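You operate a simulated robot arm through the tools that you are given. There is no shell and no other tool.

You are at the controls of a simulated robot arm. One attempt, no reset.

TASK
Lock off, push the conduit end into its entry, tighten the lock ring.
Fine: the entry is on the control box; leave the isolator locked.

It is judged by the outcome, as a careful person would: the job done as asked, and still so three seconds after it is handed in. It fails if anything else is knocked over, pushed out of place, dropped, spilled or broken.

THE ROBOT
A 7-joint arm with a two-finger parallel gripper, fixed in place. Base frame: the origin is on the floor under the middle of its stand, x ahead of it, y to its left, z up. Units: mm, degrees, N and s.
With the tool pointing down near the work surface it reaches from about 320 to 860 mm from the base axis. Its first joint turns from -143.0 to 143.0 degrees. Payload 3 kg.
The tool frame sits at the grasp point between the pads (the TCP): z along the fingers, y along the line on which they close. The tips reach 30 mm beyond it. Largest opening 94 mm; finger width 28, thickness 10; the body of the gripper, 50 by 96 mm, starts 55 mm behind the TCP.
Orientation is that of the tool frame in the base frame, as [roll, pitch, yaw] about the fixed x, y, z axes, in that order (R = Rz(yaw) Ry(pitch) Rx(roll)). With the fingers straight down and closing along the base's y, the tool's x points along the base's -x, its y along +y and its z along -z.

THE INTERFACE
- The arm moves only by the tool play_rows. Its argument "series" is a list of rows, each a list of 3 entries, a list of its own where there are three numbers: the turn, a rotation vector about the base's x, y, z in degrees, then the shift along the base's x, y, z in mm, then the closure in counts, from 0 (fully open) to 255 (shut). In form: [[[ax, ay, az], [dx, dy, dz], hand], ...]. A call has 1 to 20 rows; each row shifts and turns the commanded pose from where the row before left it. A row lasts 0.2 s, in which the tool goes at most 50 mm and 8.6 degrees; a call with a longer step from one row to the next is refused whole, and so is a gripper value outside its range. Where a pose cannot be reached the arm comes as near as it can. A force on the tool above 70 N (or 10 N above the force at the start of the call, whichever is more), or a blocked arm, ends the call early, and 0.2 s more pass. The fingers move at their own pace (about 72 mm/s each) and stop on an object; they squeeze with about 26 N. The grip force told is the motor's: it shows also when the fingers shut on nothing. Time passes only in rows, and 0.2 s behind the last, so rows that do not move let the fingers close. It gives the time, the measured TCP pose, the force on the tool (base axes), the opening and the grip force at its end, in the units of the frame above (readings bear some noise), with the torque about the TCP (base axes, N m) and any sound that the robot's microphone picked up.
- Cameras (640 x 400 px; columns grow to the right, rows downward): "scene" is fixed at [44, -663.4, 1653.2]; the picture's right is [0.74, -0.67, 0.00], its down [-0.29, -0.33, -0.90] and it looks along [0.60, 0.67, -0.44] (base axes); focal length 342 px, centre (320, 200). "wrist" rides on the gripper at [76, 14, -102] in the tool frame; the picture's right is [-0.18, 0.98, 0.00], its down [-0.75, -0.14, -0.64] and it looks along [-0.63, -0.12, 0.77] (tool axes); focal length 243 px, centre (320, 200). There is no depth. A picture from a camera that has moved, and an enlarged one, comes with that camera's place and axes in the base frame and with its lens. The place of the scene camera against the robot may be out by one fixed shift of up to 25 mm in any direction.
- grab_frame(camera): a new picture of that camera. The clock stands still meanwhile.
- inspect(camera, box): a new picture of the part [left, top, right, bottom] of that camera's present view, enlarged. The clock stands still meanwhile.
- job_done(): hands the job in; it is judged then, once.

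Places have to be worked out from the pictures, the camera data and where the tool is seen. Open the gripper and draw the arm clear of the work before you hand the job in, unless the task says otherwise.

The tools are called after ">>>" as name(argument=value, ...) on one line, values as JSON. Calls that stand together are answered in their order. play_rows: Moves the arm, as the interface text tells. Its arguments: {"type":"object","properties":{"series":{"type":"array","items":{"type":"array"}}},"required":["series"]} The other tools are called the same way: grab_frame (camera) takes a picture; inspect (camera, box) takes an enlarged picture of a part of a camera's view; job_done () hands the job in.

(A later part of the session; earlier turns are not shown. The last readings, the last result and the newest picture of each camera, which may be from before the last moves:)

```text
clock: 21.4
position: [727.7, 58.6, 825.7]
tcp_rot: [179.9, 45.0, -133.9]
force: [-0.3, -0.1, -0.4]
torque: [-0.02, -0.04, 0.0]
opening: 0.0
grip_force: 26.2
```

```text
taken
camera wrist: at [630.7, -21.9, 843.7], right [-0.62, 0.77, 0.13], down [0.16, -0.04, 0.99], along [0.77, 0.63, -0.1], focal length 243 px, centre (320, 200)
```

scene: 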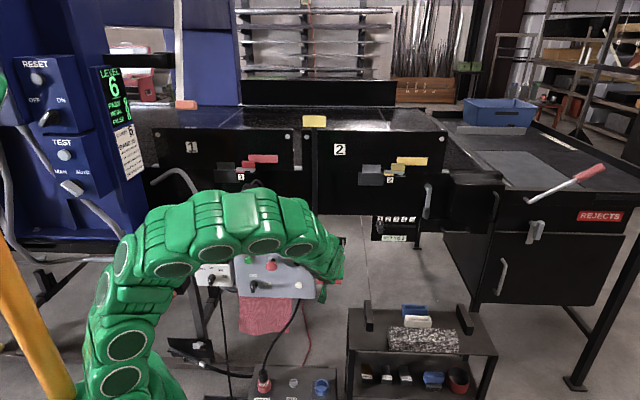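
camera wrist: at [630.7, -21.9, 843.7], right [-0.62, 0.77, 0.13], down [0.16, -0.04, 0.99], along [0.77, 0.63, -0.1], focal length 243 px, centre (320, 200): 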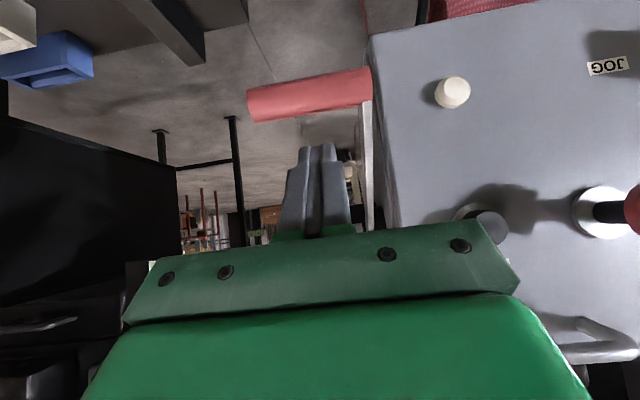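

The lever swung ahead to around −45° without resistance. I continue along the arc gently to find its end stop.

>>> play_rows(series=[[[0, 0, 0], [6.6, 6.9, -13], 255], [[0, 0, 0], [5.2, 5.4, -9], 255], [[0, 0, 0], [5, 5.2, -7], 255], [[0, 0, 0], [5, 5.2, -7], 255], [[0, 0, 0], [5, 5.2, -7], 255], [[0, 0, 0], [5, 5.2, -7], 255], [[0, 0, 0], [0, 0, 0], 255]])

>>> grab_frame(camera="wrist")

>>> inspect(camera="wrist", box=[220, 40, 420, 240])

```text
clock: 22.5
position: [750.9, 80.5, 792.1]
tcp_rot: [180.0, 45.3, -134.1]
force: [-18.6, -9.5, 29.5]
torque: [-0.04, 0.37, 0.01]
opening: 0.1
grip_force: 25.9
stopped in row 5: the force on the tool passed its limit at 143 N (the readings are from after the stop); the commanded pose is now the measured one
```

```text
taken
camera wrist: at [653.1, -0.6, 809.6], right [-0.62, 0.78, 0.13], down [0.15, -0.04, 0.99], along [0.77, 0.63, -0.09], focal length 243 px, centre (320, 200)
```

wrist: 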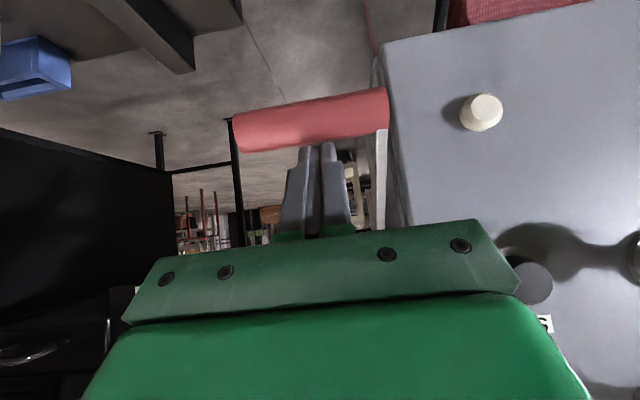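

```text
2.00 times, centred on (320, 140) of wrist
camera zoom: at [653.1, -0.6, 809.6], right [-0.62, 0.78, 0.13], down [0.15, -0.04, 0.99], along [0.77, 0.63, -0.09], focal length 485 px, centre (320, 320)
```

zoom: 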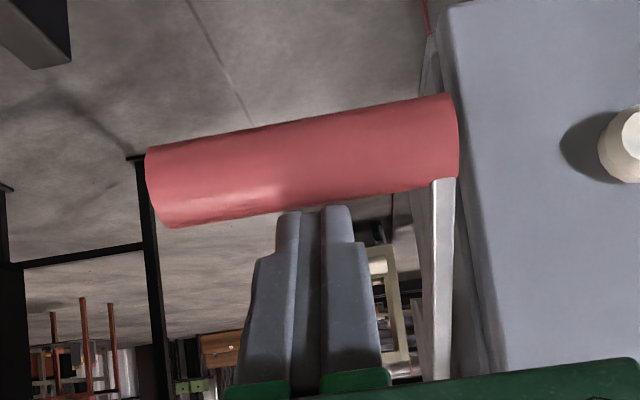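

The force spike marks the lever's end stop, with the grip near b≈609, z≈762 (about −47°): the isolator is off. I back the tool away up and forward, opening the fingers, and view the pin.

>>> play_rows(series=[[[0, 0, 0], [-12, -12.5, 17], 255], [[0, 0, 0], [-14, -14.5, 22], 255], [[0, 0, 0], [-17, -18, 28], 255], [[0, 0, 0], [-17, -18, 28], 120], [[0, 0, 0], [-8, -9, 20], 120], [[0, 0, 0], [0, 0, 0], 120]])

>>> grab_frame(camera="wrist")

>>> inspect(camera="wrist", box=[240, 40, 400, 160])

```text
clock: 23.9
position: [684.0, 7.5, 906.3]
tcp_rot: [180.0, 45.2, -134.0]
force: [0.1, 0.5, 0.7]
torque: [0.02, 0.0, -0.04]
opening: 49.6
grip_force: 0.0
```

```text
taken
camera wrist: at [585.2, -72.9, 924.2], right [-0.62, 0.78, 0.13], down [0.15, -0.04, 0.99], along [0.77, 0.63, -0.09], focal length 243 px, centre (320, 200)
```

wrist: 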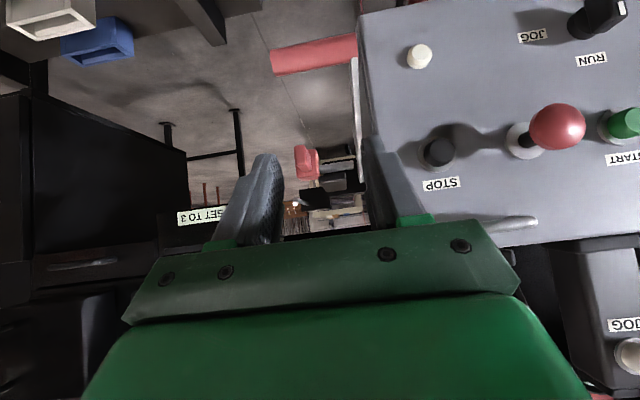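

```text
3.33 times, centred on (320, 100) of wrist
camera zoom: at [585.2, -72.9, 924.2], right [-0.62, 0.78, 0.13], down [0.15, -0.04, 0.99], along [0.77, 0.63, -0.09], focal length 809 px, centre (320, 533)
```

zoom: 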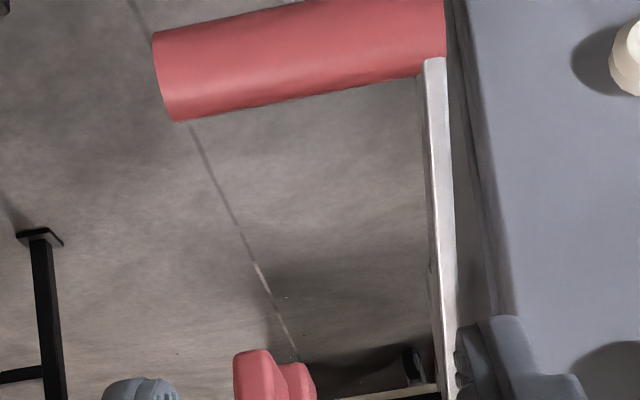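

The lever stays down. Now I look at the pin and tab in detail.

>>> inspect(camera="wrist", box=[270, 130, 390, 220])

>>> inspect(camera="scene", box=[280, 210, 360, 290])

```text
4.44 times, centred on (330, 175) of wrist
camera zoom: at [585.2, -72.9, 924.2], right [-0.62, 0.78, 0.13], down [0.15, -0.04, 0.99], along [0.77, 0.63, -0.09], focal length 1078 px, centre (276, 311)
```

zoom: 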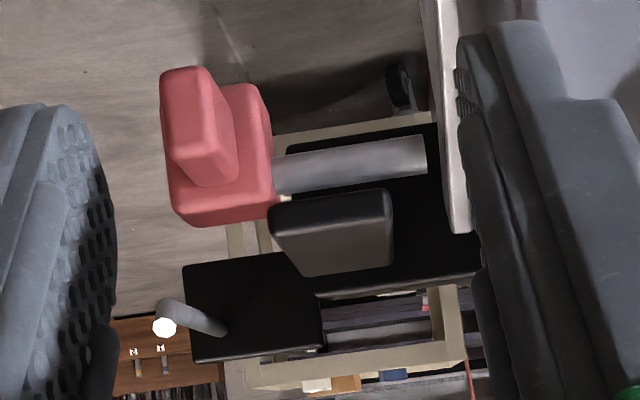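

```text
5.00 times, centred on (320, 250) of scene
camera zoom: at [44.0, -663.4, 1653.2], right [0.74, -0.67, 0.0], down [-0.29, -0.33, -0.9], along [0.6, 0.67, -0.44], focal length 1712 px, centre (320, -50)
```

zoom: 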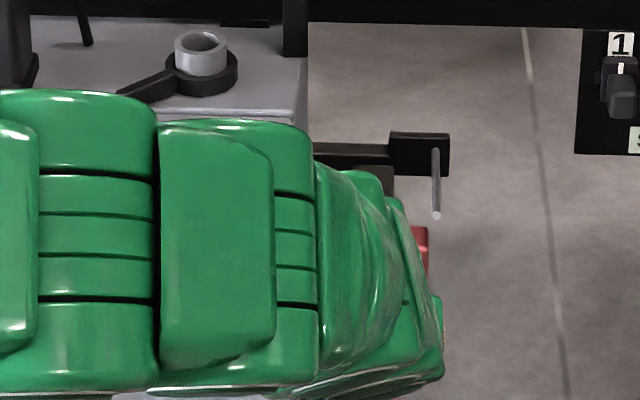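

The shelf above the pin spans z≈866–873 and the pin head lies just under it, so the pin can slide in toward the box; the lever arm is clear of it by about 25 mm. I move the open fingers up to the tab (r≈517 in box terms).

>>> play_rows(series=[[[0, 0, 0], [19.3, 9.2, 1], 150], [[0, 0, 0], [19.3, 9.2, 1], 150], [[0, 0, 0], [19.3, 9.2, 1], 150], [[0, 0, 0], [19.3, 9.2, 1], 150], [[0, 0, 0], [0, 0, 0], 150]])

>>> grab_frame(camera="wrist")

>>> inspect(camera="wrist", box=[240, 60, 400, 240])

```text
clock: 25.1
position: [759.0, 44.9, 909.4]
tcp_rot: [179.9, 45.2, -134.0]
force: [-0.4, -0.3, -0.1]
torque: [0.01, 0.01, 0.02]
opening: 38.6
grip_force: 0.1
```

```text
taken
camera wrist: at [662.4, -35.2, 927.2], right [-0.62, 0.78, 0.13], down [0.15, -0.04, 0.99], along [0.77, 0.63, -0.09], focal length 243 px, centre (320, 200)
```

wrist: 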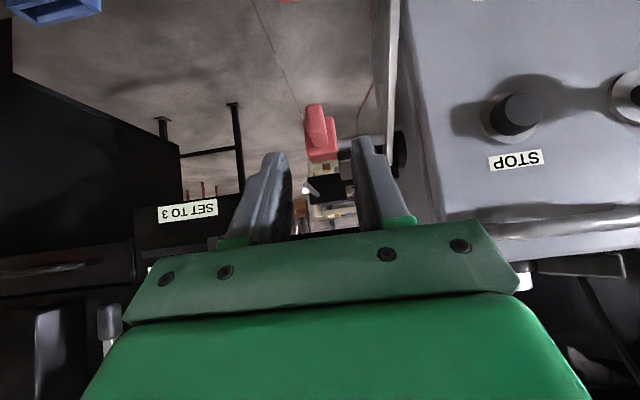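

```text
2.22 times, centred on (320, 150) of wrist
camera zoom: at [662.4, -35.2, 927.2], right [-0.62, 0.78, 0.13], down [0.15, -0.04, 0.99], along [0.77, 0.63, -0.09], focal length 539 px, centre (320, 311)
```

zoom: 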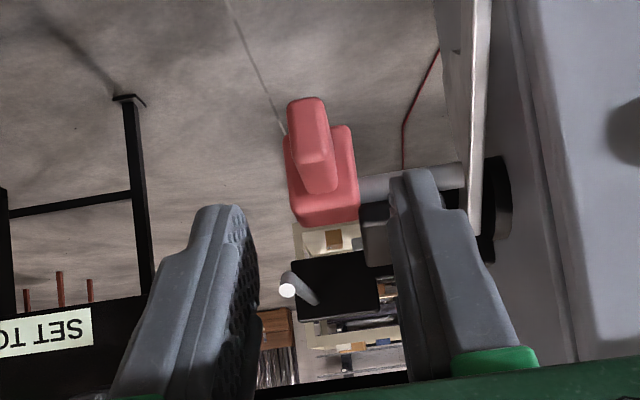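

The tab's front lower edge is at about r 518, b 614, z 836 (tab centre z≈848). I move the fingers diagonally in around it and close.

>>> play_rows(series=[[[0, 0, 0], [9.25, 8.8, -12.8], 150], [[0, 0, 0], [9.25, 8.8, -12.8], 150], [[0, 0, 0], [9.25, 8.8, -12.8], 150], [[0, 0, 0], [9.25, 8.8, -12.8], 150], [[0, 0, 0], [0, 0, 0], 150], [[0, 0, 0], [0, 0, 0], 200], [[0, 0, 0], [0, 0, 0], 255], [[0, 0, 0], [0, 0, 0], 255]])

>>> inspect(camera="wrist", box=[240, 60, 420, 240])

```text
clock: 26.9
position: [797.7, 79.2, 859.2]
tcp_rot: [-180.0, 45.2, -134.0]
force: [9.2, 5.3, -1.9]
torque: [0.42, -0.51, -1.28]
opening: 14.4
grip_force: 45.3
```

```text
2.22 times, centred on (330, 150) of wrist
camera zoom: at [699.4, -0.5, 876.0], right [-0.62, 0.78, 0.13], down [0.15, -0.04, 0.99], along [0.77, 0.63, -0.09], focal length 539 px, centre (298, 311)
```

zoom: 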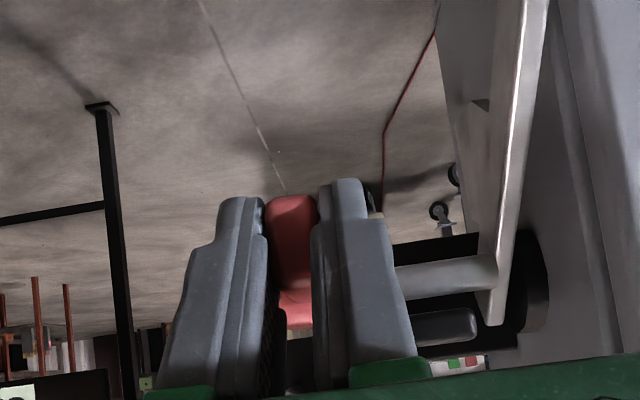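

The tab is held (opening 14.4 mm). Before pushing, I zoom on the lever plate near the pin to check nothing blocks its path.

>>> inspect(camera="wrist", box=[350, 60, 430, 220])

>>> inspect(camera="scene", box=[290, 220, 360, 300])

```text
2.50 times, centred on (390, 140) of wrist
camera zoom: at [699.4, -0.5, 876.0], right [-0.62, 0.78, 0.13], down [0.15, -0.04, 0.99], along [0.77, 0.63, -0.09], focal length 606 px, centre (145, 350)
```

zoom: 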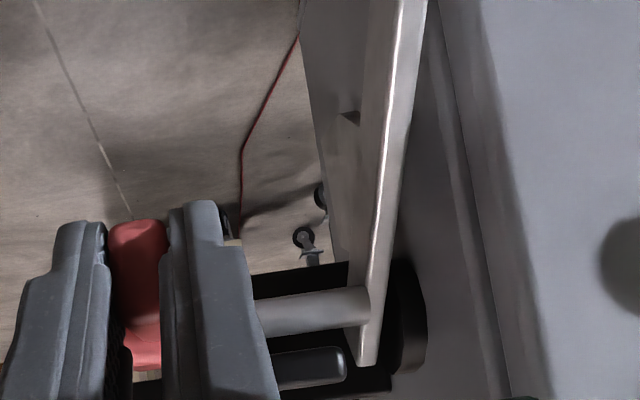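

```text
5.00 times, centred on (325, 260) of scene
camera zoom: at [44.0, -663.4, 1653.2], right [0.74, -0.67, 0.0], down [-0.29, -0.33, -0.9], along [0.6, 0.67, -0.44], focal length 1712 px, centre (295, -100)
```

zoom: 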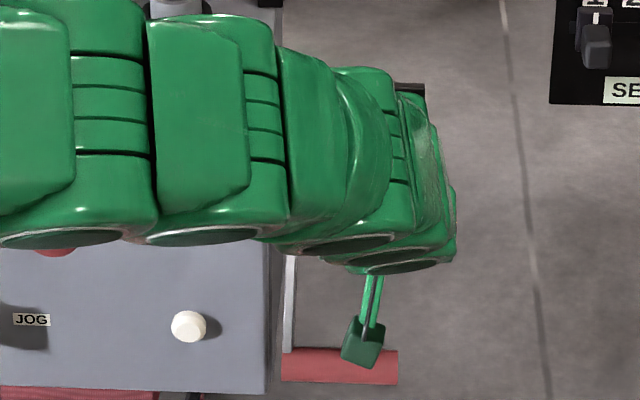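

The lever arm's front edge at the pin's height lies around b≈690, well behind the pin (b≈661), so the path is clear. I slide the gripped tab toward the box in small steps.

>>> play_rows(series=[[[0, 0, 0], [-2.2, 2.1, 0], 255], [[0, 0, 0], [-2.2, 2.1, 0], 255], [[0, 0, 0], [-2.2, 2.1, 0], 255], [[0, 0, 0], [-2.2, 2.1, 0], 255], [[0, 0, 0], [0, 0, 0], 255]])

>>> inspect(camera="wrist", box=[240, 60, 420, 240])

```text
clock: 28.1
position: [788.2, 87.4, 858.2]
tcp_rot: [179.8, 45.1, -134.0]
force: [12.4, 13.2, -5.7]
torque: [-0.45, 0.35, -1.18]
opening: 14.3
grip_force: 44.5
```

```text
2.22 times, centred on (330, 150) of wrist
camera zoom: at [690.5, 8.4, 876.2], right [-0.62, 0.78, 0.13], down [0.16, -0.04, 0.99], along [0.77, 0.63, -0.09], focal length 539 px, centre (298, 311)
```

zoom: 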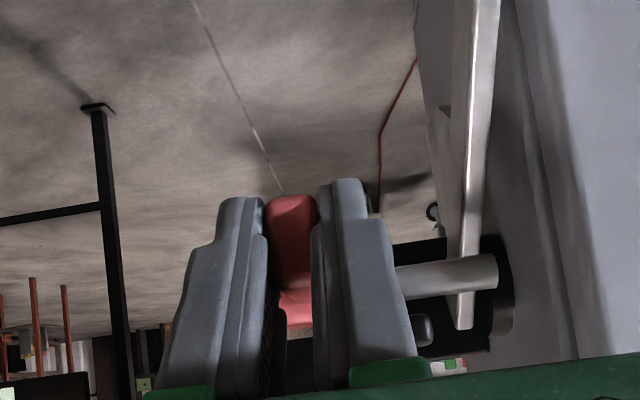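

The pin slid with the tab and now passes in front of the lever arm. I keep pushing until it bottoms out.

>>> play_rows(series=[[[0, 0, 0], [-2.2, 2.1, 0], 255], [[0, 0, 0], [-2.2, 2.1, 0], 255], [[0, 0, 0], [-2.2, 2.1, 0], 255], [[0, 0, 0], [-2.2, 2.1, 0], 255], [[0, 0, 0], [0, 0, 0], 255]])

>>> inspect(camera="wrist", box=[240, 60, 420, 240])

```text
clock: 29.3
position: [779.5, 96.6, 858.2]
tcp_rot: [-179.9, 45.2, -134.0]
force: [25.4, 18.3, -3.9]
torque: [0.23, -0.21, -1.19]
opening: 14.5
grip_force: 45.1
```

```text
2.22 times, centred on (330, 150) of wrist
camera zoom: at [681.8, 16.4, 876.2], right [-0.62, 0.78, 0.13], down [0.15, -0.04, 0.99], along [0.77, 0.63, -0.09], focal length 539 px, centre (298, 311)
```

zoom: 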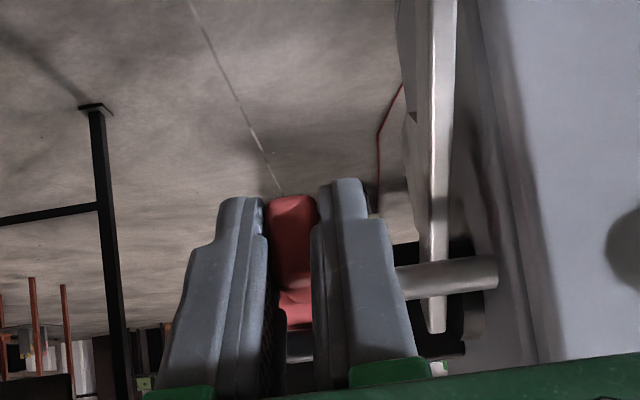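

The pin is now about 24 mm in, with a side load in the +b direction showing my slide line is slightly off its axis; axial resistance is only about 6 N. I continue with the direction corrected.

>>> play_rows(series=[[[0, 0, 0], [-1.7, 2.6, 0], 255], [[0, 0, 0], [-1.9, 2.4, 0], 255], [[0, 0, 0], [-2.1, 2.2, 0], 255], [[0, 0, 0], [0, 0, 0], 255]])

>>> inspect(camera="wrist", box=[240, 60, 420, 240])

```text
clock: 30.0
position: [778.8, 96.1, 858.9]
tcp_rot: [-179.5, 45.2, -134.3]
force: [26.3, 6.9, -13.1]
torque: [0.64, 0.47, -0.64]
opening: 14.2
grip_force: 45.3
stopped in row 3: the force on the tool passed its limit at 75 N (the readings are from after the stop); the commanded pose is now the measured one
```

```text
2.22 times, centred on (330, 150) of wrist
camera zoom: at [679.8, 17.3, 876.4], right [-0.61, 0.78, 0.12], down [0.15, -0.04, 0.99], along [0.78, 0.62, -0.09], focal length 539 px, centre (298, 311)
```

zoom: 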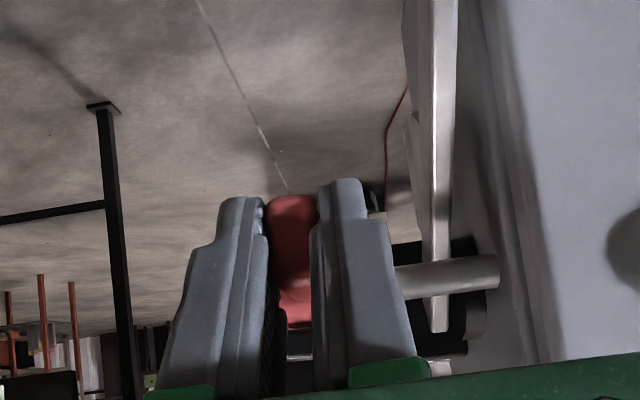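

The slide stopped firmly (75 N) after about 25 mm: the pin is fully home past the lever arm. I release the tab and back off along the tool axis, then check.

>>> play_rows(series=[[[0, 0, 0], [0, 0, 0], 200], [[0, 0, 0], [0, 0, 0], 150], [[0, 0, 0], [0, 0, 0], 150], [[0, 0, 0], [-8, -8.3, 11.5], 150], [[0, 0, 0], [-12, -12.5, 17], 150], [[0, 0, 0], [-14, -14.5, 20], 150], [[0, 0, 0], [-17, -18, 25], 150], [[0, 0, 0], [-17, -18, 25], 150], [[0, 0, 0], [0, 0, 0], 150]])

>>> grab_frame(camera="wrist")

>>> inspect(camera="wrist", box=[240, 30, 420, 210])

```text
clock: 32.0
position: [710.2, 26.1, 957.3]
tcp_rot: [-179.3, 45.2, -134.3]
force: [-0.5, 0.5, -0.3]
torque: [-0.01, 0.02, -0.01]
opening: 38.6
grip_force: 0.0
```

```text
taken
camera wrist: at [611.4, -53.2, 975.2], right [-0.61, 0.78, 0.12], down [0.15, -0.04, 0.99], along [0.78, 0.62, -0.09], focal length 243 px, centre (320, 200)
```

wrist: 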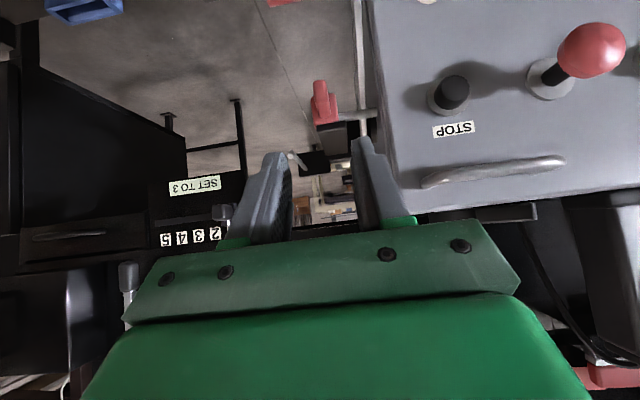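

```text
2.22 times, centred on (330, 120) of wrist
camera zoom: at [611.4, -53.2, 975.2], right [-0.61, 0.78, 0.12], down [0.15, -0.04, 0.99], along [0.78, 0.62, -0.09], focal length 539 px, centre (298, 378)
```

zoom: 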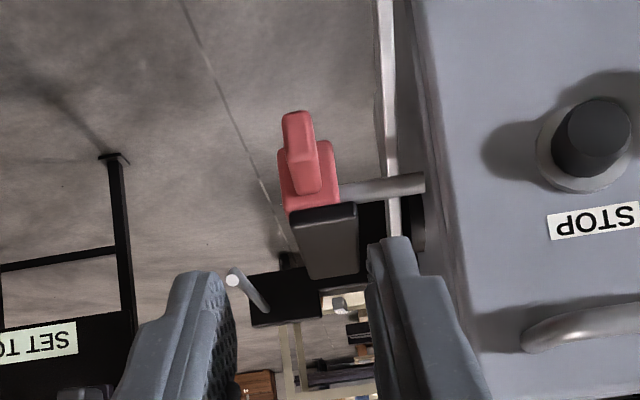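

The pin now rests against the box side in front of the lever arm: the isolator is locked off. Next I rise clear and swing round to view the conduit in its cup on the READY unit.

>>> play_rows(series=[[[0, 0, 0], [-8, -8, 42], 0], [[0, 0, 0], [-6, -6, 45], 0], [[-5.4, 5.2, 0], [0, 0, 46], 0], [[-5.4, 5.2, 0], [0, 0, 46], 0], [[0, 0, 0], [0, 0, 46], 0], [[0, 0, 7.1], [-30, 32, 0], 0], [[0, 0, 7.1], [-30, 32, 0], 0], [[0, 0, 7.1], [-30, 32, 0], 0], [[0, 0, 7.1], [-30, 32, 0], 0], [[0, 0, 7.1], [-30, 32, 0], 0], [[0, 0, 7.1], [-30, 32, 0], 0], [[0, 0, 7.1], [-30, 20, 0], 0], [[0, 0, 0], [0, 0, 0], 0]])

>>> grab_frame(camera="wrist")

>>> grab_frame(camera="scene")

```text
clock: 34.8
position: [486.0, 223.5, 1181.3]
tcp_rot: [-179.5, 30.1, -84.4]
force: [0.6, 0.1, 0.2]
torque: [-0.04, 0.01, -0.02]
opening: 94.1
grip_force: 0.1
```

```text
taken
camera wrist: at [482.3, 106.0, 1231.6], right [-0.99, 0.07, 0.08], down [0.1, 0.34, 0.94], along [0.03, 0.94, -0.34], focal length 243 px, centre (320, 200)
```

wrist: 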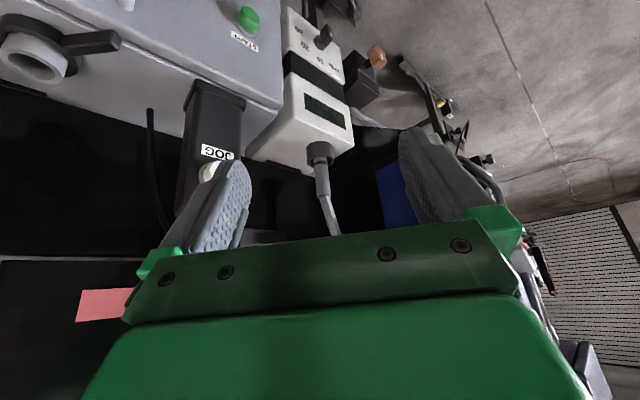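

```text
taken
```

scene: 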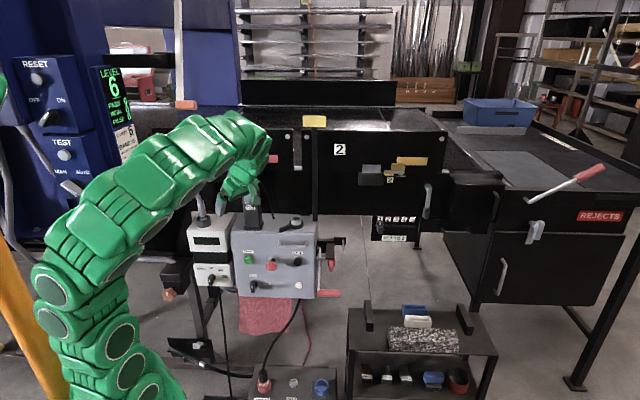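

The READY display has gone dark, confirming power is off. Now I zoom in on the conduit and on the entry.

>>> inspect(camera="wrist", box=[270, 110, 390, 240])

>>> inspect(camera="scene", box=[140, 150, 350, 300])

>>> inspect(camera="wrist", box=[0, 0, 160, 110])

```text
3.08 times, centred on (330, 175) of wrist
camera zoom: at [482.3, 106.0, 1231.6], right [-0.99, 0.07, 0.08], down [0.1, 0.34, 0.94], along [0.03, 0.94, -0.34], focal length 746 px, centre (289, 277)
```

zoom: 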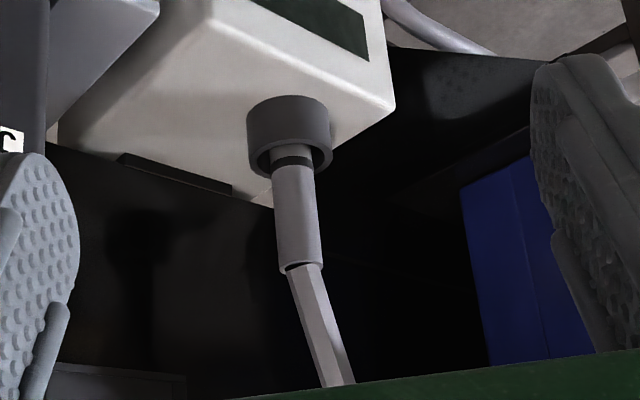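

```text
2.67 times, centred on (245, 225) of scene
camera zoom: at [44.0, -663.4, 1653.2], right [0.74, -0.67, 0.0], down [-0.29, -0.33, -0.9], along [0.6, 0.67, -0.44], focal length 913 px, centre (520, 133)
```

zoom: 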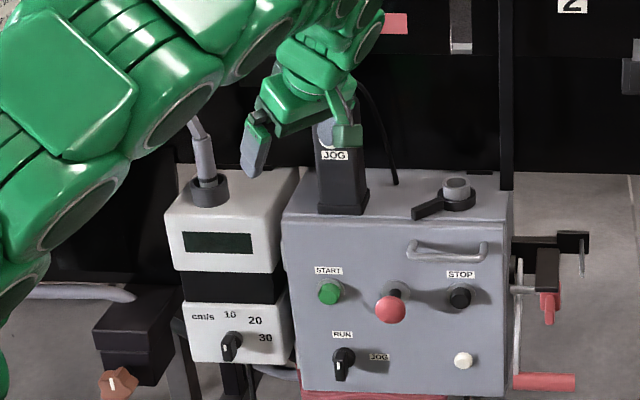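

```text
3.64 times, centred on (80, 55) of wrist
camera zoom: at [482.3, 106.0, 1231.6], right [-0.99, 0.07, 0.08], down [0.1, 0.34, 0.94], along [0.03, 0.94, -0.34], focal length 882 px, centre (1193, 727)
```

zoom: 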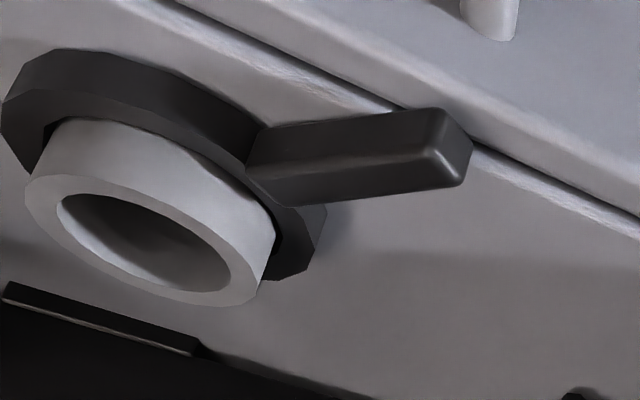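

The conduit end is a tube of about 25 mm at (488, 503), exposed from z≈1013 to 1083, with a thinner tail curving away from its top. I raise the camera to see the whole tail's shape before planning the grasp.

>>> play_rows(series=[[[0, 0, 0], [-9, -15, 40], 0], [[0, 0, 0], [-9, -15, 40], 0], [[0, 0, 0], [-9, -15, 40], 0], [[0, 0, 0], [-9, -15, 40], 0], [[5, 0.5, 0], [-9, -15, 40], 0], [[5, 0.5, 0], [0, 0, 0], 0], [[0, 0, 0], [0, 0, 0], 0]])

>>> grab_frame(camera="wrist")

>>> grab_frame(camera="scene")

```text
clock: 36.4
position: [441.3, 149.0, 1383.5]
tcp_rot: [-179.4, 40.2, -84.5]
force: [-0.1, 0.7, 0.2]
torque: [-0.03, -0.02, -0.01]
opening: 93.9
grip_force: 0.2
```

```text
taken
camera wrist: at [437.7, 23.8, 1411.7], right [-0.99, 0.05, 0.11], down [0.12, 0.17, 0.98], along [0.03, 0.98, -0.18], focal length 243 px, centre (320, 200)
```

wrist: 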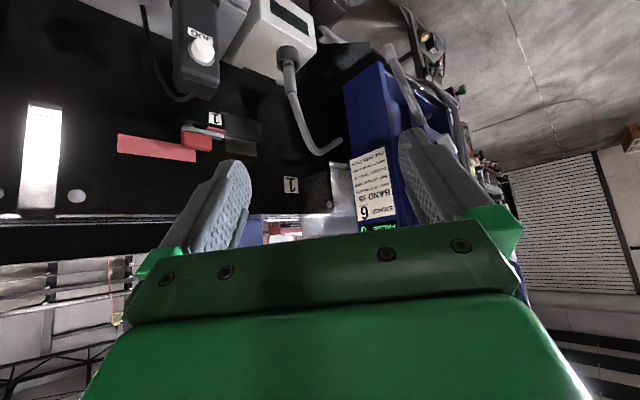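

```text
taken
```

scene: 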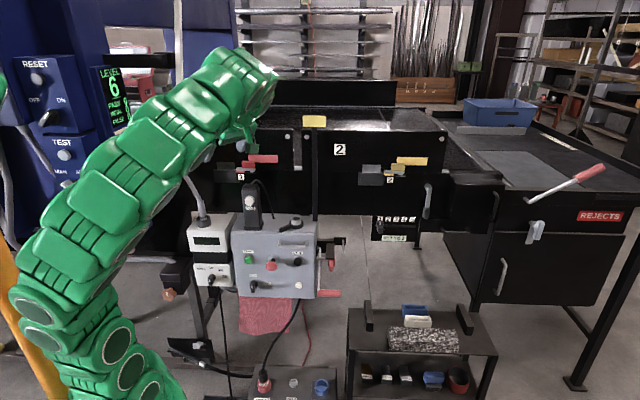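

From this view the tail runs from the collar top (488,503,1083) over a peak near (446,570,1200) to a tip near (384,729,1110), i.e. towards +y and close to the black panel. I plan to grip the collar from about the 25° direction so the tail sits sideways to the hand; first I swing the tool round to face it from a distance.

>>> play_rows(series=[[[0, 0, -7.83], [-9, 22, -14], 0], [[0, 0, -7.83], [-9, 22, -14], 0], [[0, 0, -7.83], [-9, 22, -14], 0], [[0, 0, -7.83], [-9, 22, -14], 0], [[0, 0, -7.83], [-9, 22, -14], 0], [[0, 0, -7.83], [-9, 22, -14], 0], [[0, 0, -7.83], [-9, 22, -14], 0], [[0, 0, -7.83], [-9, 22, -14], 0], [[0, 0, -7.83], [-9, 22, -14], 0], [[0, 0, 0], [0, 0, 0], 0]])

>>> grab_frame(camera="wrist")

>>> grab_frame(camera="scene")

```text
clock: 38.3
position: [329.4, 359.9, 1287.4]
tcp_rot: [153.1, 34.2, -157.0]
force: [-0.6, 0.8, -0.5]
torque: [0.01, -0.02, -0.03]
opening: 93.8
grip_force: 0.1
stopped in row 9: the arm was blocked; the commanded pose is now the measured one
```

```text
taken
camera wrist: at [234.0, 283.6, 1325.3], right [-0.43, 0.77, 0.47], down [0.47, -0.25, 0.84], along [0.77, 0.59, -0.25], focal length 243 px, centre (320, 200)
```

wrist: 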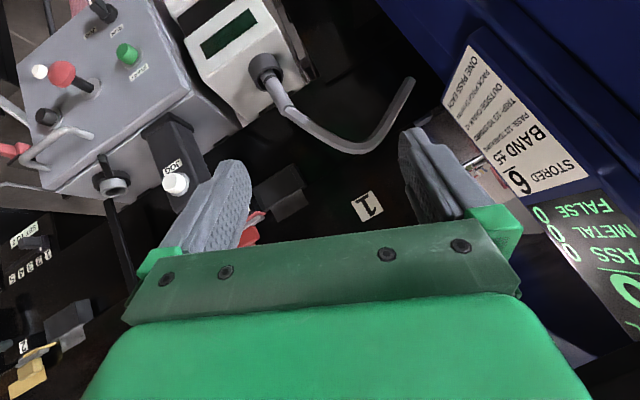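

```text
taken
```

scene: 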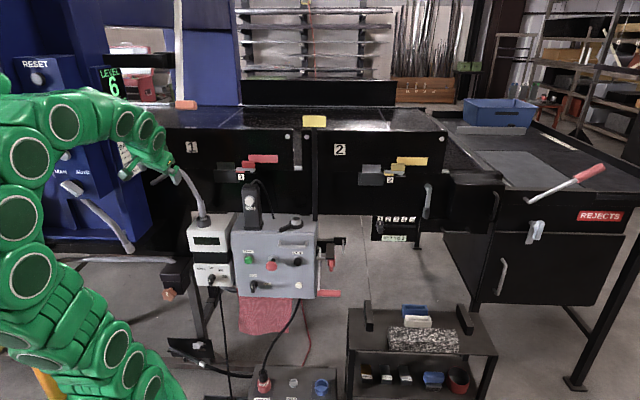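

The arm ran into a joint limit with the wrist folded too close to the base; nothing was touched. I move outward while correcting the orientation toward the radial (about 42°) direction.

>>> play_rows(series=[[[0, 0, 0], [26, 10, 0], 0], [[-2.1, -5.9, 0.15], [26, 18, -10], 0], [[-2.1, -5.9, 0.15], [26, 18, -10], 0], [[-2.1, -5.9, 0.15], [18, 12, -10], 0], [[-2.1, -5.9, 0.15], [12, 8, -10], 0], [[0, 0, 0], [0, 0, 0], 0]])

>>> grab_frame(camera="wrist")

>>> grab_frame(camera="scene")

```text
clock: 39.7
position: [441.0, 426.2, 1236.1]
tcp_rot: [177.8, 49.1, -140.0]
force: [-2.2, 0.8, -4.8]
torque: [0.15, -0.28, -0.09]
opening: 93.9
grip_force: 0.0
```

```text
taken
camera wrist: at [335.8, 352.1, 1247.7], right [-0.56, 0.81, 0.16], down [0.12, -0.12, 0.99], along [0.82, 0.57, -0.03], focal length 243 px, centre (320, 200)
```

wrist: 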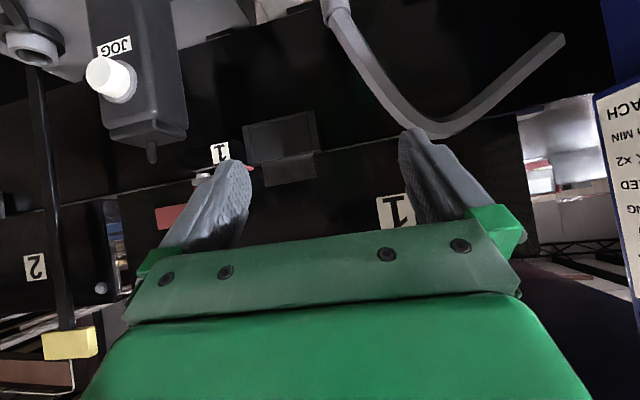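

```text
taken
```

scene: 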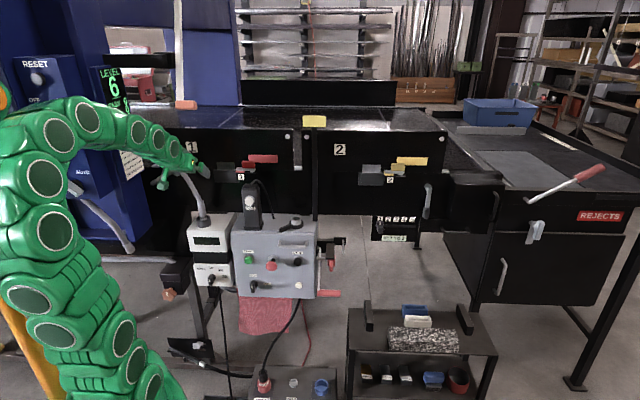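

The tool faces the conduit radially (about 40°) at a safe height; the tail lies beyond the fingers. I lower to a pre-grasp point about 70 mm short of the collar, tilting nearer to level.

>>> play_rows(series=[[[0, 0, 0], [0, 0, 0], 0], [[3.1, -4.3, -0.6], [0, 6, -30], 0], [[3.1, -4.3, -0.6], [0, 9, -36], 0], [[3.1, -4.3, -0.6], [-1, 9, -36], 0], [[0, 0, 0], [-1, 12, -38], 0], [[0, 0, 0], [0, 0, 0], 0]])

>>> grab_frame(camera="wrist")

>>> inspect(camera="scene", box=[130, 140, 270, 240])

```text
clock: 41.1
position: [436.6, 462.4, 1106.8]
tcp_rot: [-175.8, 65.8, -136.3]
force: [0.5, -0.7, -0.9]
torque: [-0.01, -0.01, 0.02]
opening: 94.3
grip_force: 0.1
```

```text
taken
camera wrist: at [331.0, 393.2, 1077.9], right [-0.57, 0.81, 0.14], down [-0.14, -0.26, 0.95], along [0.81, 0.53, 0.27], focal length 243 px, centre (320, 200)
```

wrist: 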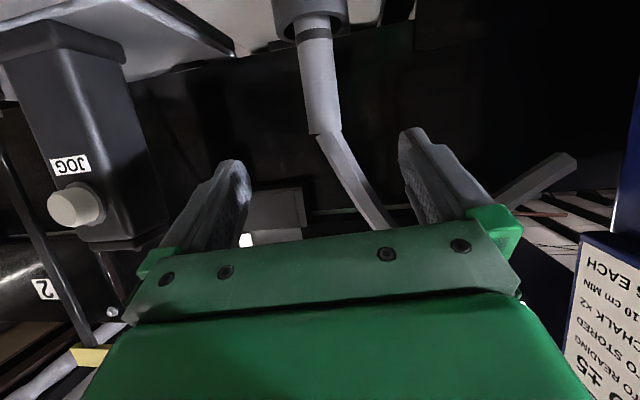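

```text
4.00 times, centred on (200, 190) of scene
camera zoom: at [44.0, -663.4, 1653.2], right [0.74, -0.67, 0.0], down [-0.29, -0.33, -0.9], along [0.6, 0.67, -0.44], focal length 1370 px, centre (800, 240)
```

zoom: 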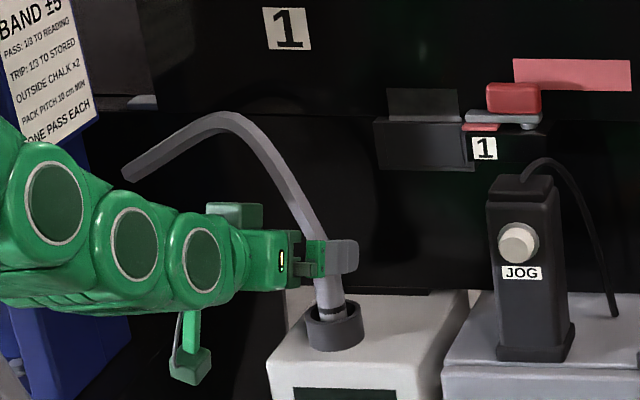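

The collar axis is at about (487.5, 507), exposed z 1013–1080, and the open jaws are aimed straight at it. I lower a little and advance until the collar is between the pads at z≈1052.

>>> play_rows(series=[[[0, 0, 0], [0, 0, -22], 0], [[0, 0, 0], [12.7, 11.1, -8.2], 0], [[0, 0, 0], [12.7, 11.1, -8.2], 0], [[0, 0, 0], [12.7, 11.1, -8.2], 0], [[0, 0, 0], [12.8, 11.2, -8.2], 0], [[0, 0, 0], [0, 0, 0], 0]])

>>> grab_frame(camera="wrist")

>>> inspect(camera="scene", box=[150, 150, 270, 240])

```text
clock: 42.5
position: [486.5, 506.1, 1051.5]
tcp_rot: [-175.9, 65.7, -136.6]
force: [0.2, -0.7, 0.6]
torque: [0.01, -0.02, 0.01]
opening: 93.7
grip_force: 0.0
```

```text
taken
camera wrist: at [382.4, 437.4, 1023.3], right [-0.57, 0.81, 0.14], down [-0.14, -0.26, 0.95], along [0.81, 0.53, 0.26], focal length 243 px, centre (320, 200)
```

wrist: 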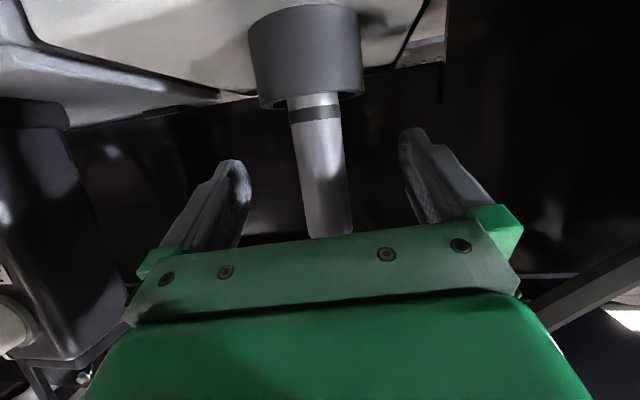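

```text
4.44 times, centred on (210, 195) of scene
camera zoom: at [44.0, -663.4, 1653.2], right [0.74, -0.67, 0.0], down [-0.29, -0.33, -0.9], along [0.6, 0.67, -0.44], focal length 1522 px, centre (809, 222)
```

zoom: 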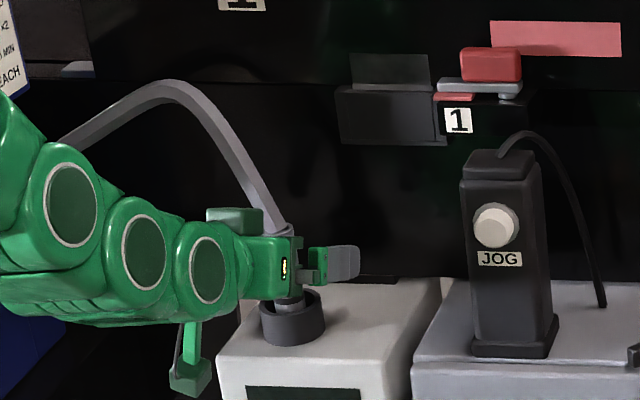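

The collar stands centred between the open pads. I close the gripper on it and check the opening.

>>> play_rows(series=[[[0, 0, 0], [0, 0, 0], 120], [[0, 0, 0], [0, 0, 0], 160], [[0, 0, 0], [0, 0, 0], 200], [[0, 0, 0], [0, 0, 0], 255], [[0, 0, 0], [0, 0, 0], 255]])

>>> grab_frame(camera="wrist")

>>> inspect(camera="scene", box=[130, 150, 270, 240])

```text
clock: 43.7
position: [486.3, 505.2, 1051.5]
tcp_rot: [-175.8, 65.8, -136.4]
force: [-0.8, 1.0, 1.4]
torque: [0.04, -0.01, -0.02]
opening: 29.1
grip_force: 26.2
```

```text
taken
camera wrist: at [382.3, 437.5, 1023.4], right [-0.57, 0.81, 0.14], down [-0.14, -0.26, 0.95], along [0.81, 0.53, 0.26], focal length 243 px, centre (320, 200)
```

wrist: 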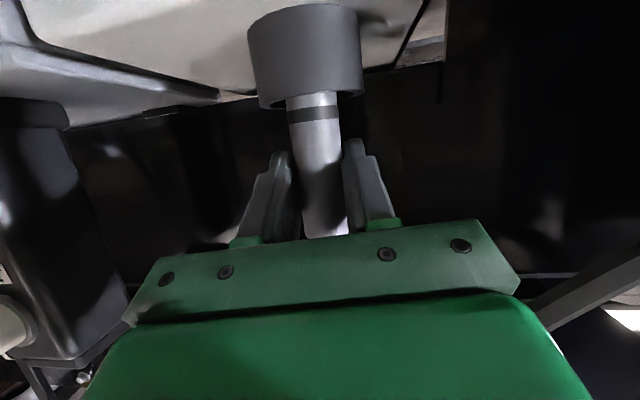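

```text
4.44 times, centred on (200, 195) of scene
camera zoom: at [44.0, -663.4, 1653.2], right [0.74, -0.67, 0.0], down [-0.29, -0.33, -0.9], along [0.6, 0.67, -0.44], focal length 1522 px, centre (853, 222)
```

zoom: 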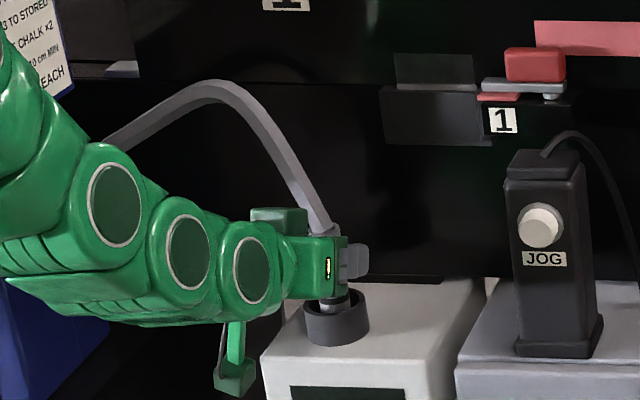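

The pads hold the tube at 29.1 mm opening with 26 N. I lift slowly, turning slightly so the tail swings away from the black panel.

>>> play_rows(series=[[[0, 0, 0], [0, 0, 3], 255], [[0, 0, 2], [0, 0, 8], 255], [[0, 0, 3], [0, 0, 10], 255], [[0, 0, 3], [0, 0, 10], 255], [[0, 0, 0], [0, 0, 0], 255]])

>>> grab_frame(camera="wrist")

>>> inspect(camera="scene", box=[130, 130, 270, 240])

```text
clock: 44.9
position: [486.0, 506.4, 1083.2]
tcp_rot: [-175.8, 65.7, -128.4]
force: [-0.1, 0.5, -2.4]
torque: [-0.01, -0.01, 0.0]
opening: 29.5
grip_force: 26.3
```

```text
taken
camera wrist: at [393.0, 423.6, 1054.7], right [-0.68, 0.72, 0.14], down [-0.1, -0.28, 0.95], along [0.72, 0.64, 0.27], focal length 243 px, centre (320, 200)
```

wrist: 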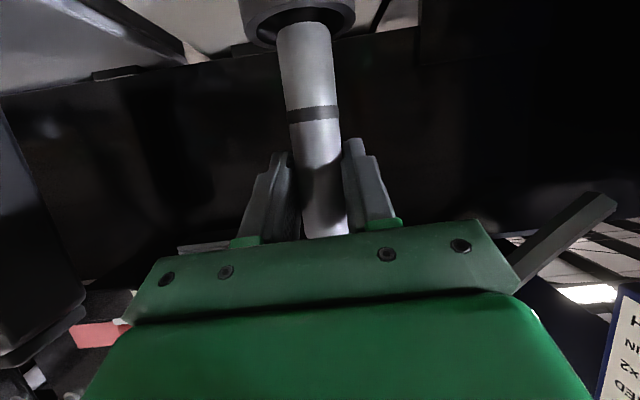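

```text
3.64 times, centred on (200, 185) of scene
camera zoom: at [44.0, -663.4, 1653.2], right [0.74, -0.67, 0.0], down [-0.29, -0.33, -0.9], along [0.6, 0.67, -0.44], focal length 1245 px, centre (756, 254)
```

zoom: 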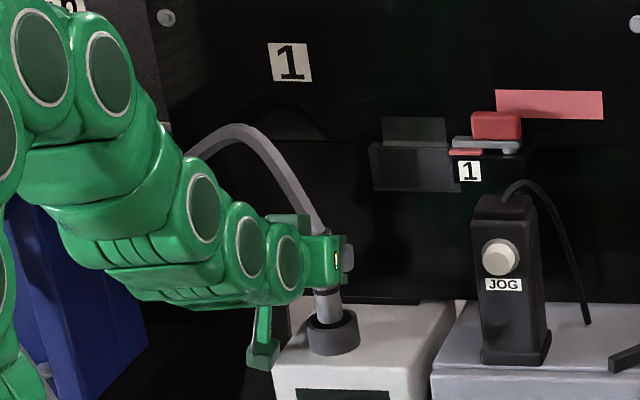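

The tube lifts cleanly (about 2.4 N load) and stays upright in the pads. I continue lifting until its lower end clears the cup.

>>> play_rows(series=[[[0, 0, 0], [0, 0, 12], 255], [[0, 0, 0], [0, 0, 14], 255], [[0, 0, 0], [0, 0, 14], 255], [[0, 0, 0], [0, 0, 14], 255], [[0, 0, 0], [0, 0, 14], 255], [[0, 0, 0], [0, 0, 0], 255]])

>>> grab_frame(camera="wrist")

>>> inspect(camera="scene", box=[130, 110, 270, 240])

```text
clock: 46.3
position: [487.3, 505.4, 1150.3]
tcp_rot: [-175.9, 65.8, -128.4]
force: [0.4, 0.1, -1.7]
torque: [0.03, 0.02, -0.01]
opening: 29.1
grip_force: 26.6
```

```text
taken
camera wrist: at [393.3, 423.2, 1122.0], right [-0.68, 0.72, 0.14], down [-0.1, -0.28, 0.95], along [0.72, 0.64, 0.27], focal length 243 px, centre (320, 200)
```

wrist: 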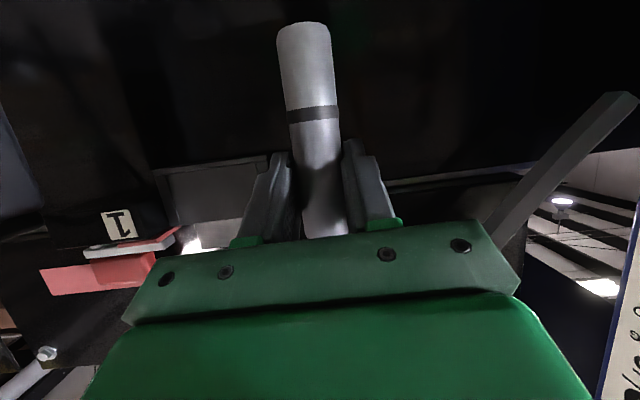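

```text
3.08 times, centred on (200, 175) of scene
camera zoom: at [44.0, -663.4, 1653.2], right [0.74, -0.67, 0.0], down [-0.29, -0.33, -0.9], along [0.6, 0.67, -0.44], focal length 1054 px, centre (689, 277)
```

zoom: 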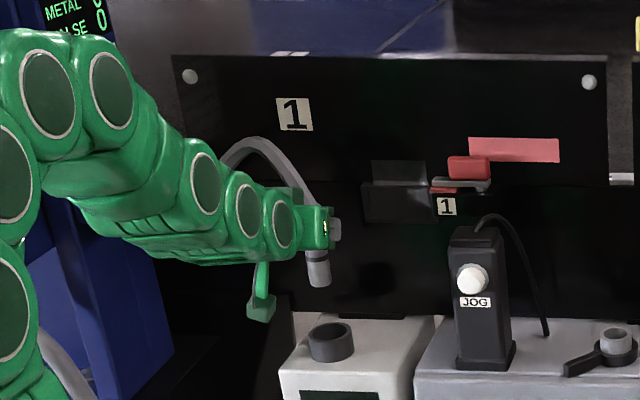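

The tube is clear of the cup. I zoom to measure the tube, its band and end relative to the fingers.

>>> inspect(camera="wrist", box=[220, 0, 420, 250])

>>> inspect(camera="scene", box=[180, 155, 260, 215])

```text
1.60 times, centred on (320, 125) of wrist
camera zoom: at [393.3, 423.2, 1122.0], right [-0.68, 0.72, 0.14], down [-0.1, -0.28, 0.95], along [0.72, 0.64, 0.27], focal length 388 px, centre (320, 320)
```

zoom: 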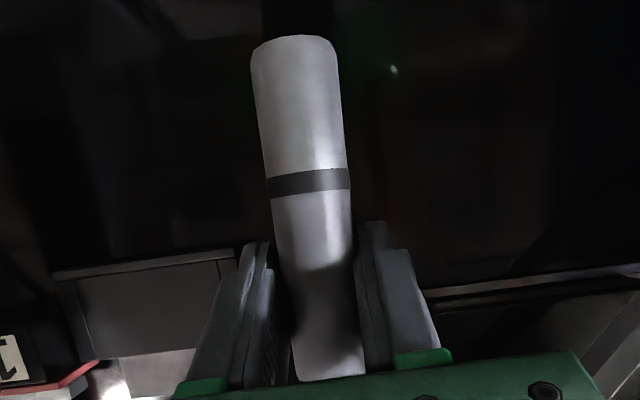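

```text
6.67 times, centred on (220, 185) of scene
camera zoom: at [44.0, -663.4, 1653.2], right [0.74, -0.67, 0.0], down [-0.29, -0.33, -0.9], along [0.6, 0.67, -0.44], focal length 2283 px, centre (987, 300)
```

zoom: 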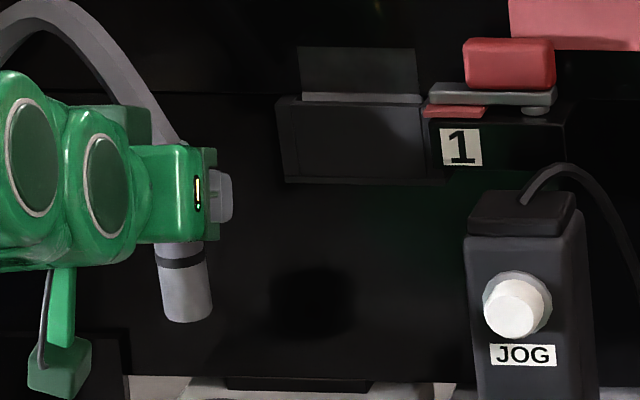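

The tube hangs straight with its end about 73 mm below the TCP and the band about 36 mm below. I carry it up and toward the front, turning so the tail swings left, away from panel and JOG pendant.

>>> play_rows(series=[[[0, 0, 4], [4, -20, 18], 255], [[0, 0, 5], [8, -28, 18], 255], [[0, 0, 5], [8, -28, 18], 255], [[0, 0, 5], [8, -28, 18], 255], [[0, 0, 5], [6, -28, 16], 255], [[0, 0, 5], [6, -28, 12], 255], [[0, 0, 0], [0, 0, 0], 255]])

>>> grab_frame(camera="wrist")

>>> grab_frame(camera="scene")

```text
clock: 47.9
position: [528.1, 347.0, 1249.7]
tcp_rot: [-175.9, 65.9, -99.4]
force: [0.5, 0.5, -1.1]
torque: [-0.02, 0.02, 0.01]
opening: 29.3
grip_force: 26.4
```

```text
taken
camera wrist: at [485.1, 229.1, 1221.3], right [-0.94, 0.3, 0.14], down [0.05, -0.3, 0.95], along [0.33, 0.91, 0.26], focal length 243 px, centre (320, 200)
```

wrist: 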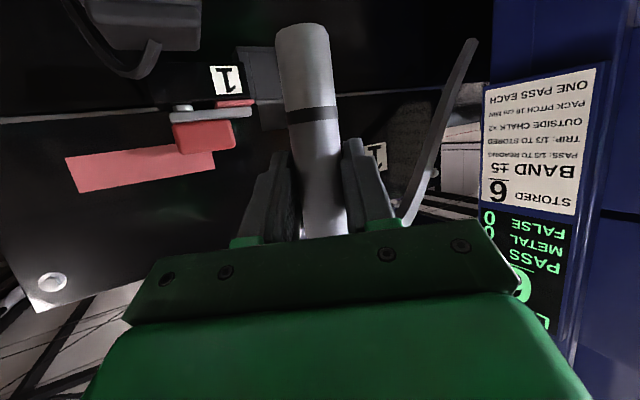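

```text
taken
```

scene: 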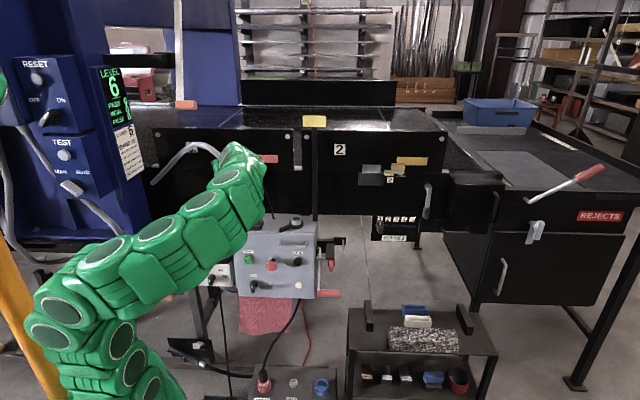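

The tail's far end appears to have stayed where it was while I moved, so the conduit may be a flexible run fixed at its far end. I zoom in on it.

>>> inspect(camera="scene", box=[130, 120, 290, 230])

>>> inspect(camera="wrist", box=[360, 20, 520, 240])

```text
3.64 times, centred on (210, 175) of scene
camera zoom: at [44.0, -663.4, 1653.2], right [0.74, -0.67, 0.0], down [-0.29, -0.33, -0.9], along [0.6, 0.67, -0.44], focal length 1245 px, centre (720, 291)
```

zoom: 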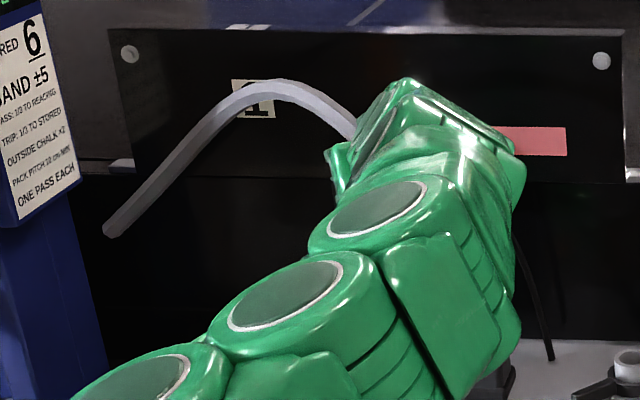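

```text
1.82 times, centred on (440, 130) of wrist
camera zoom: at [485.1, 229.1, 1221.3], right [-0.94, 0.3, 0.14], down [0.05, -0.3, 0.95], along [0.33, 0.91, 0.26], focal length 441 px, centre (102, 327)
```

zoom: 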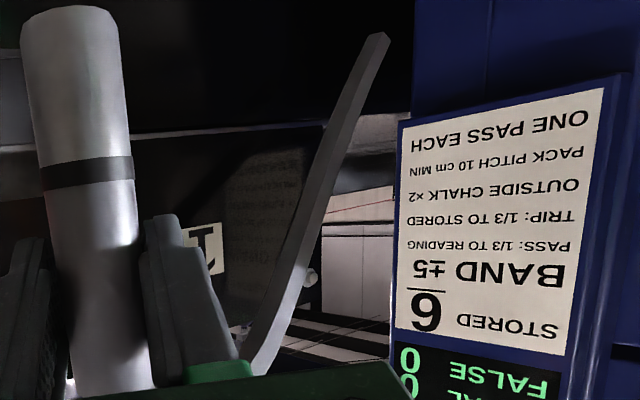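

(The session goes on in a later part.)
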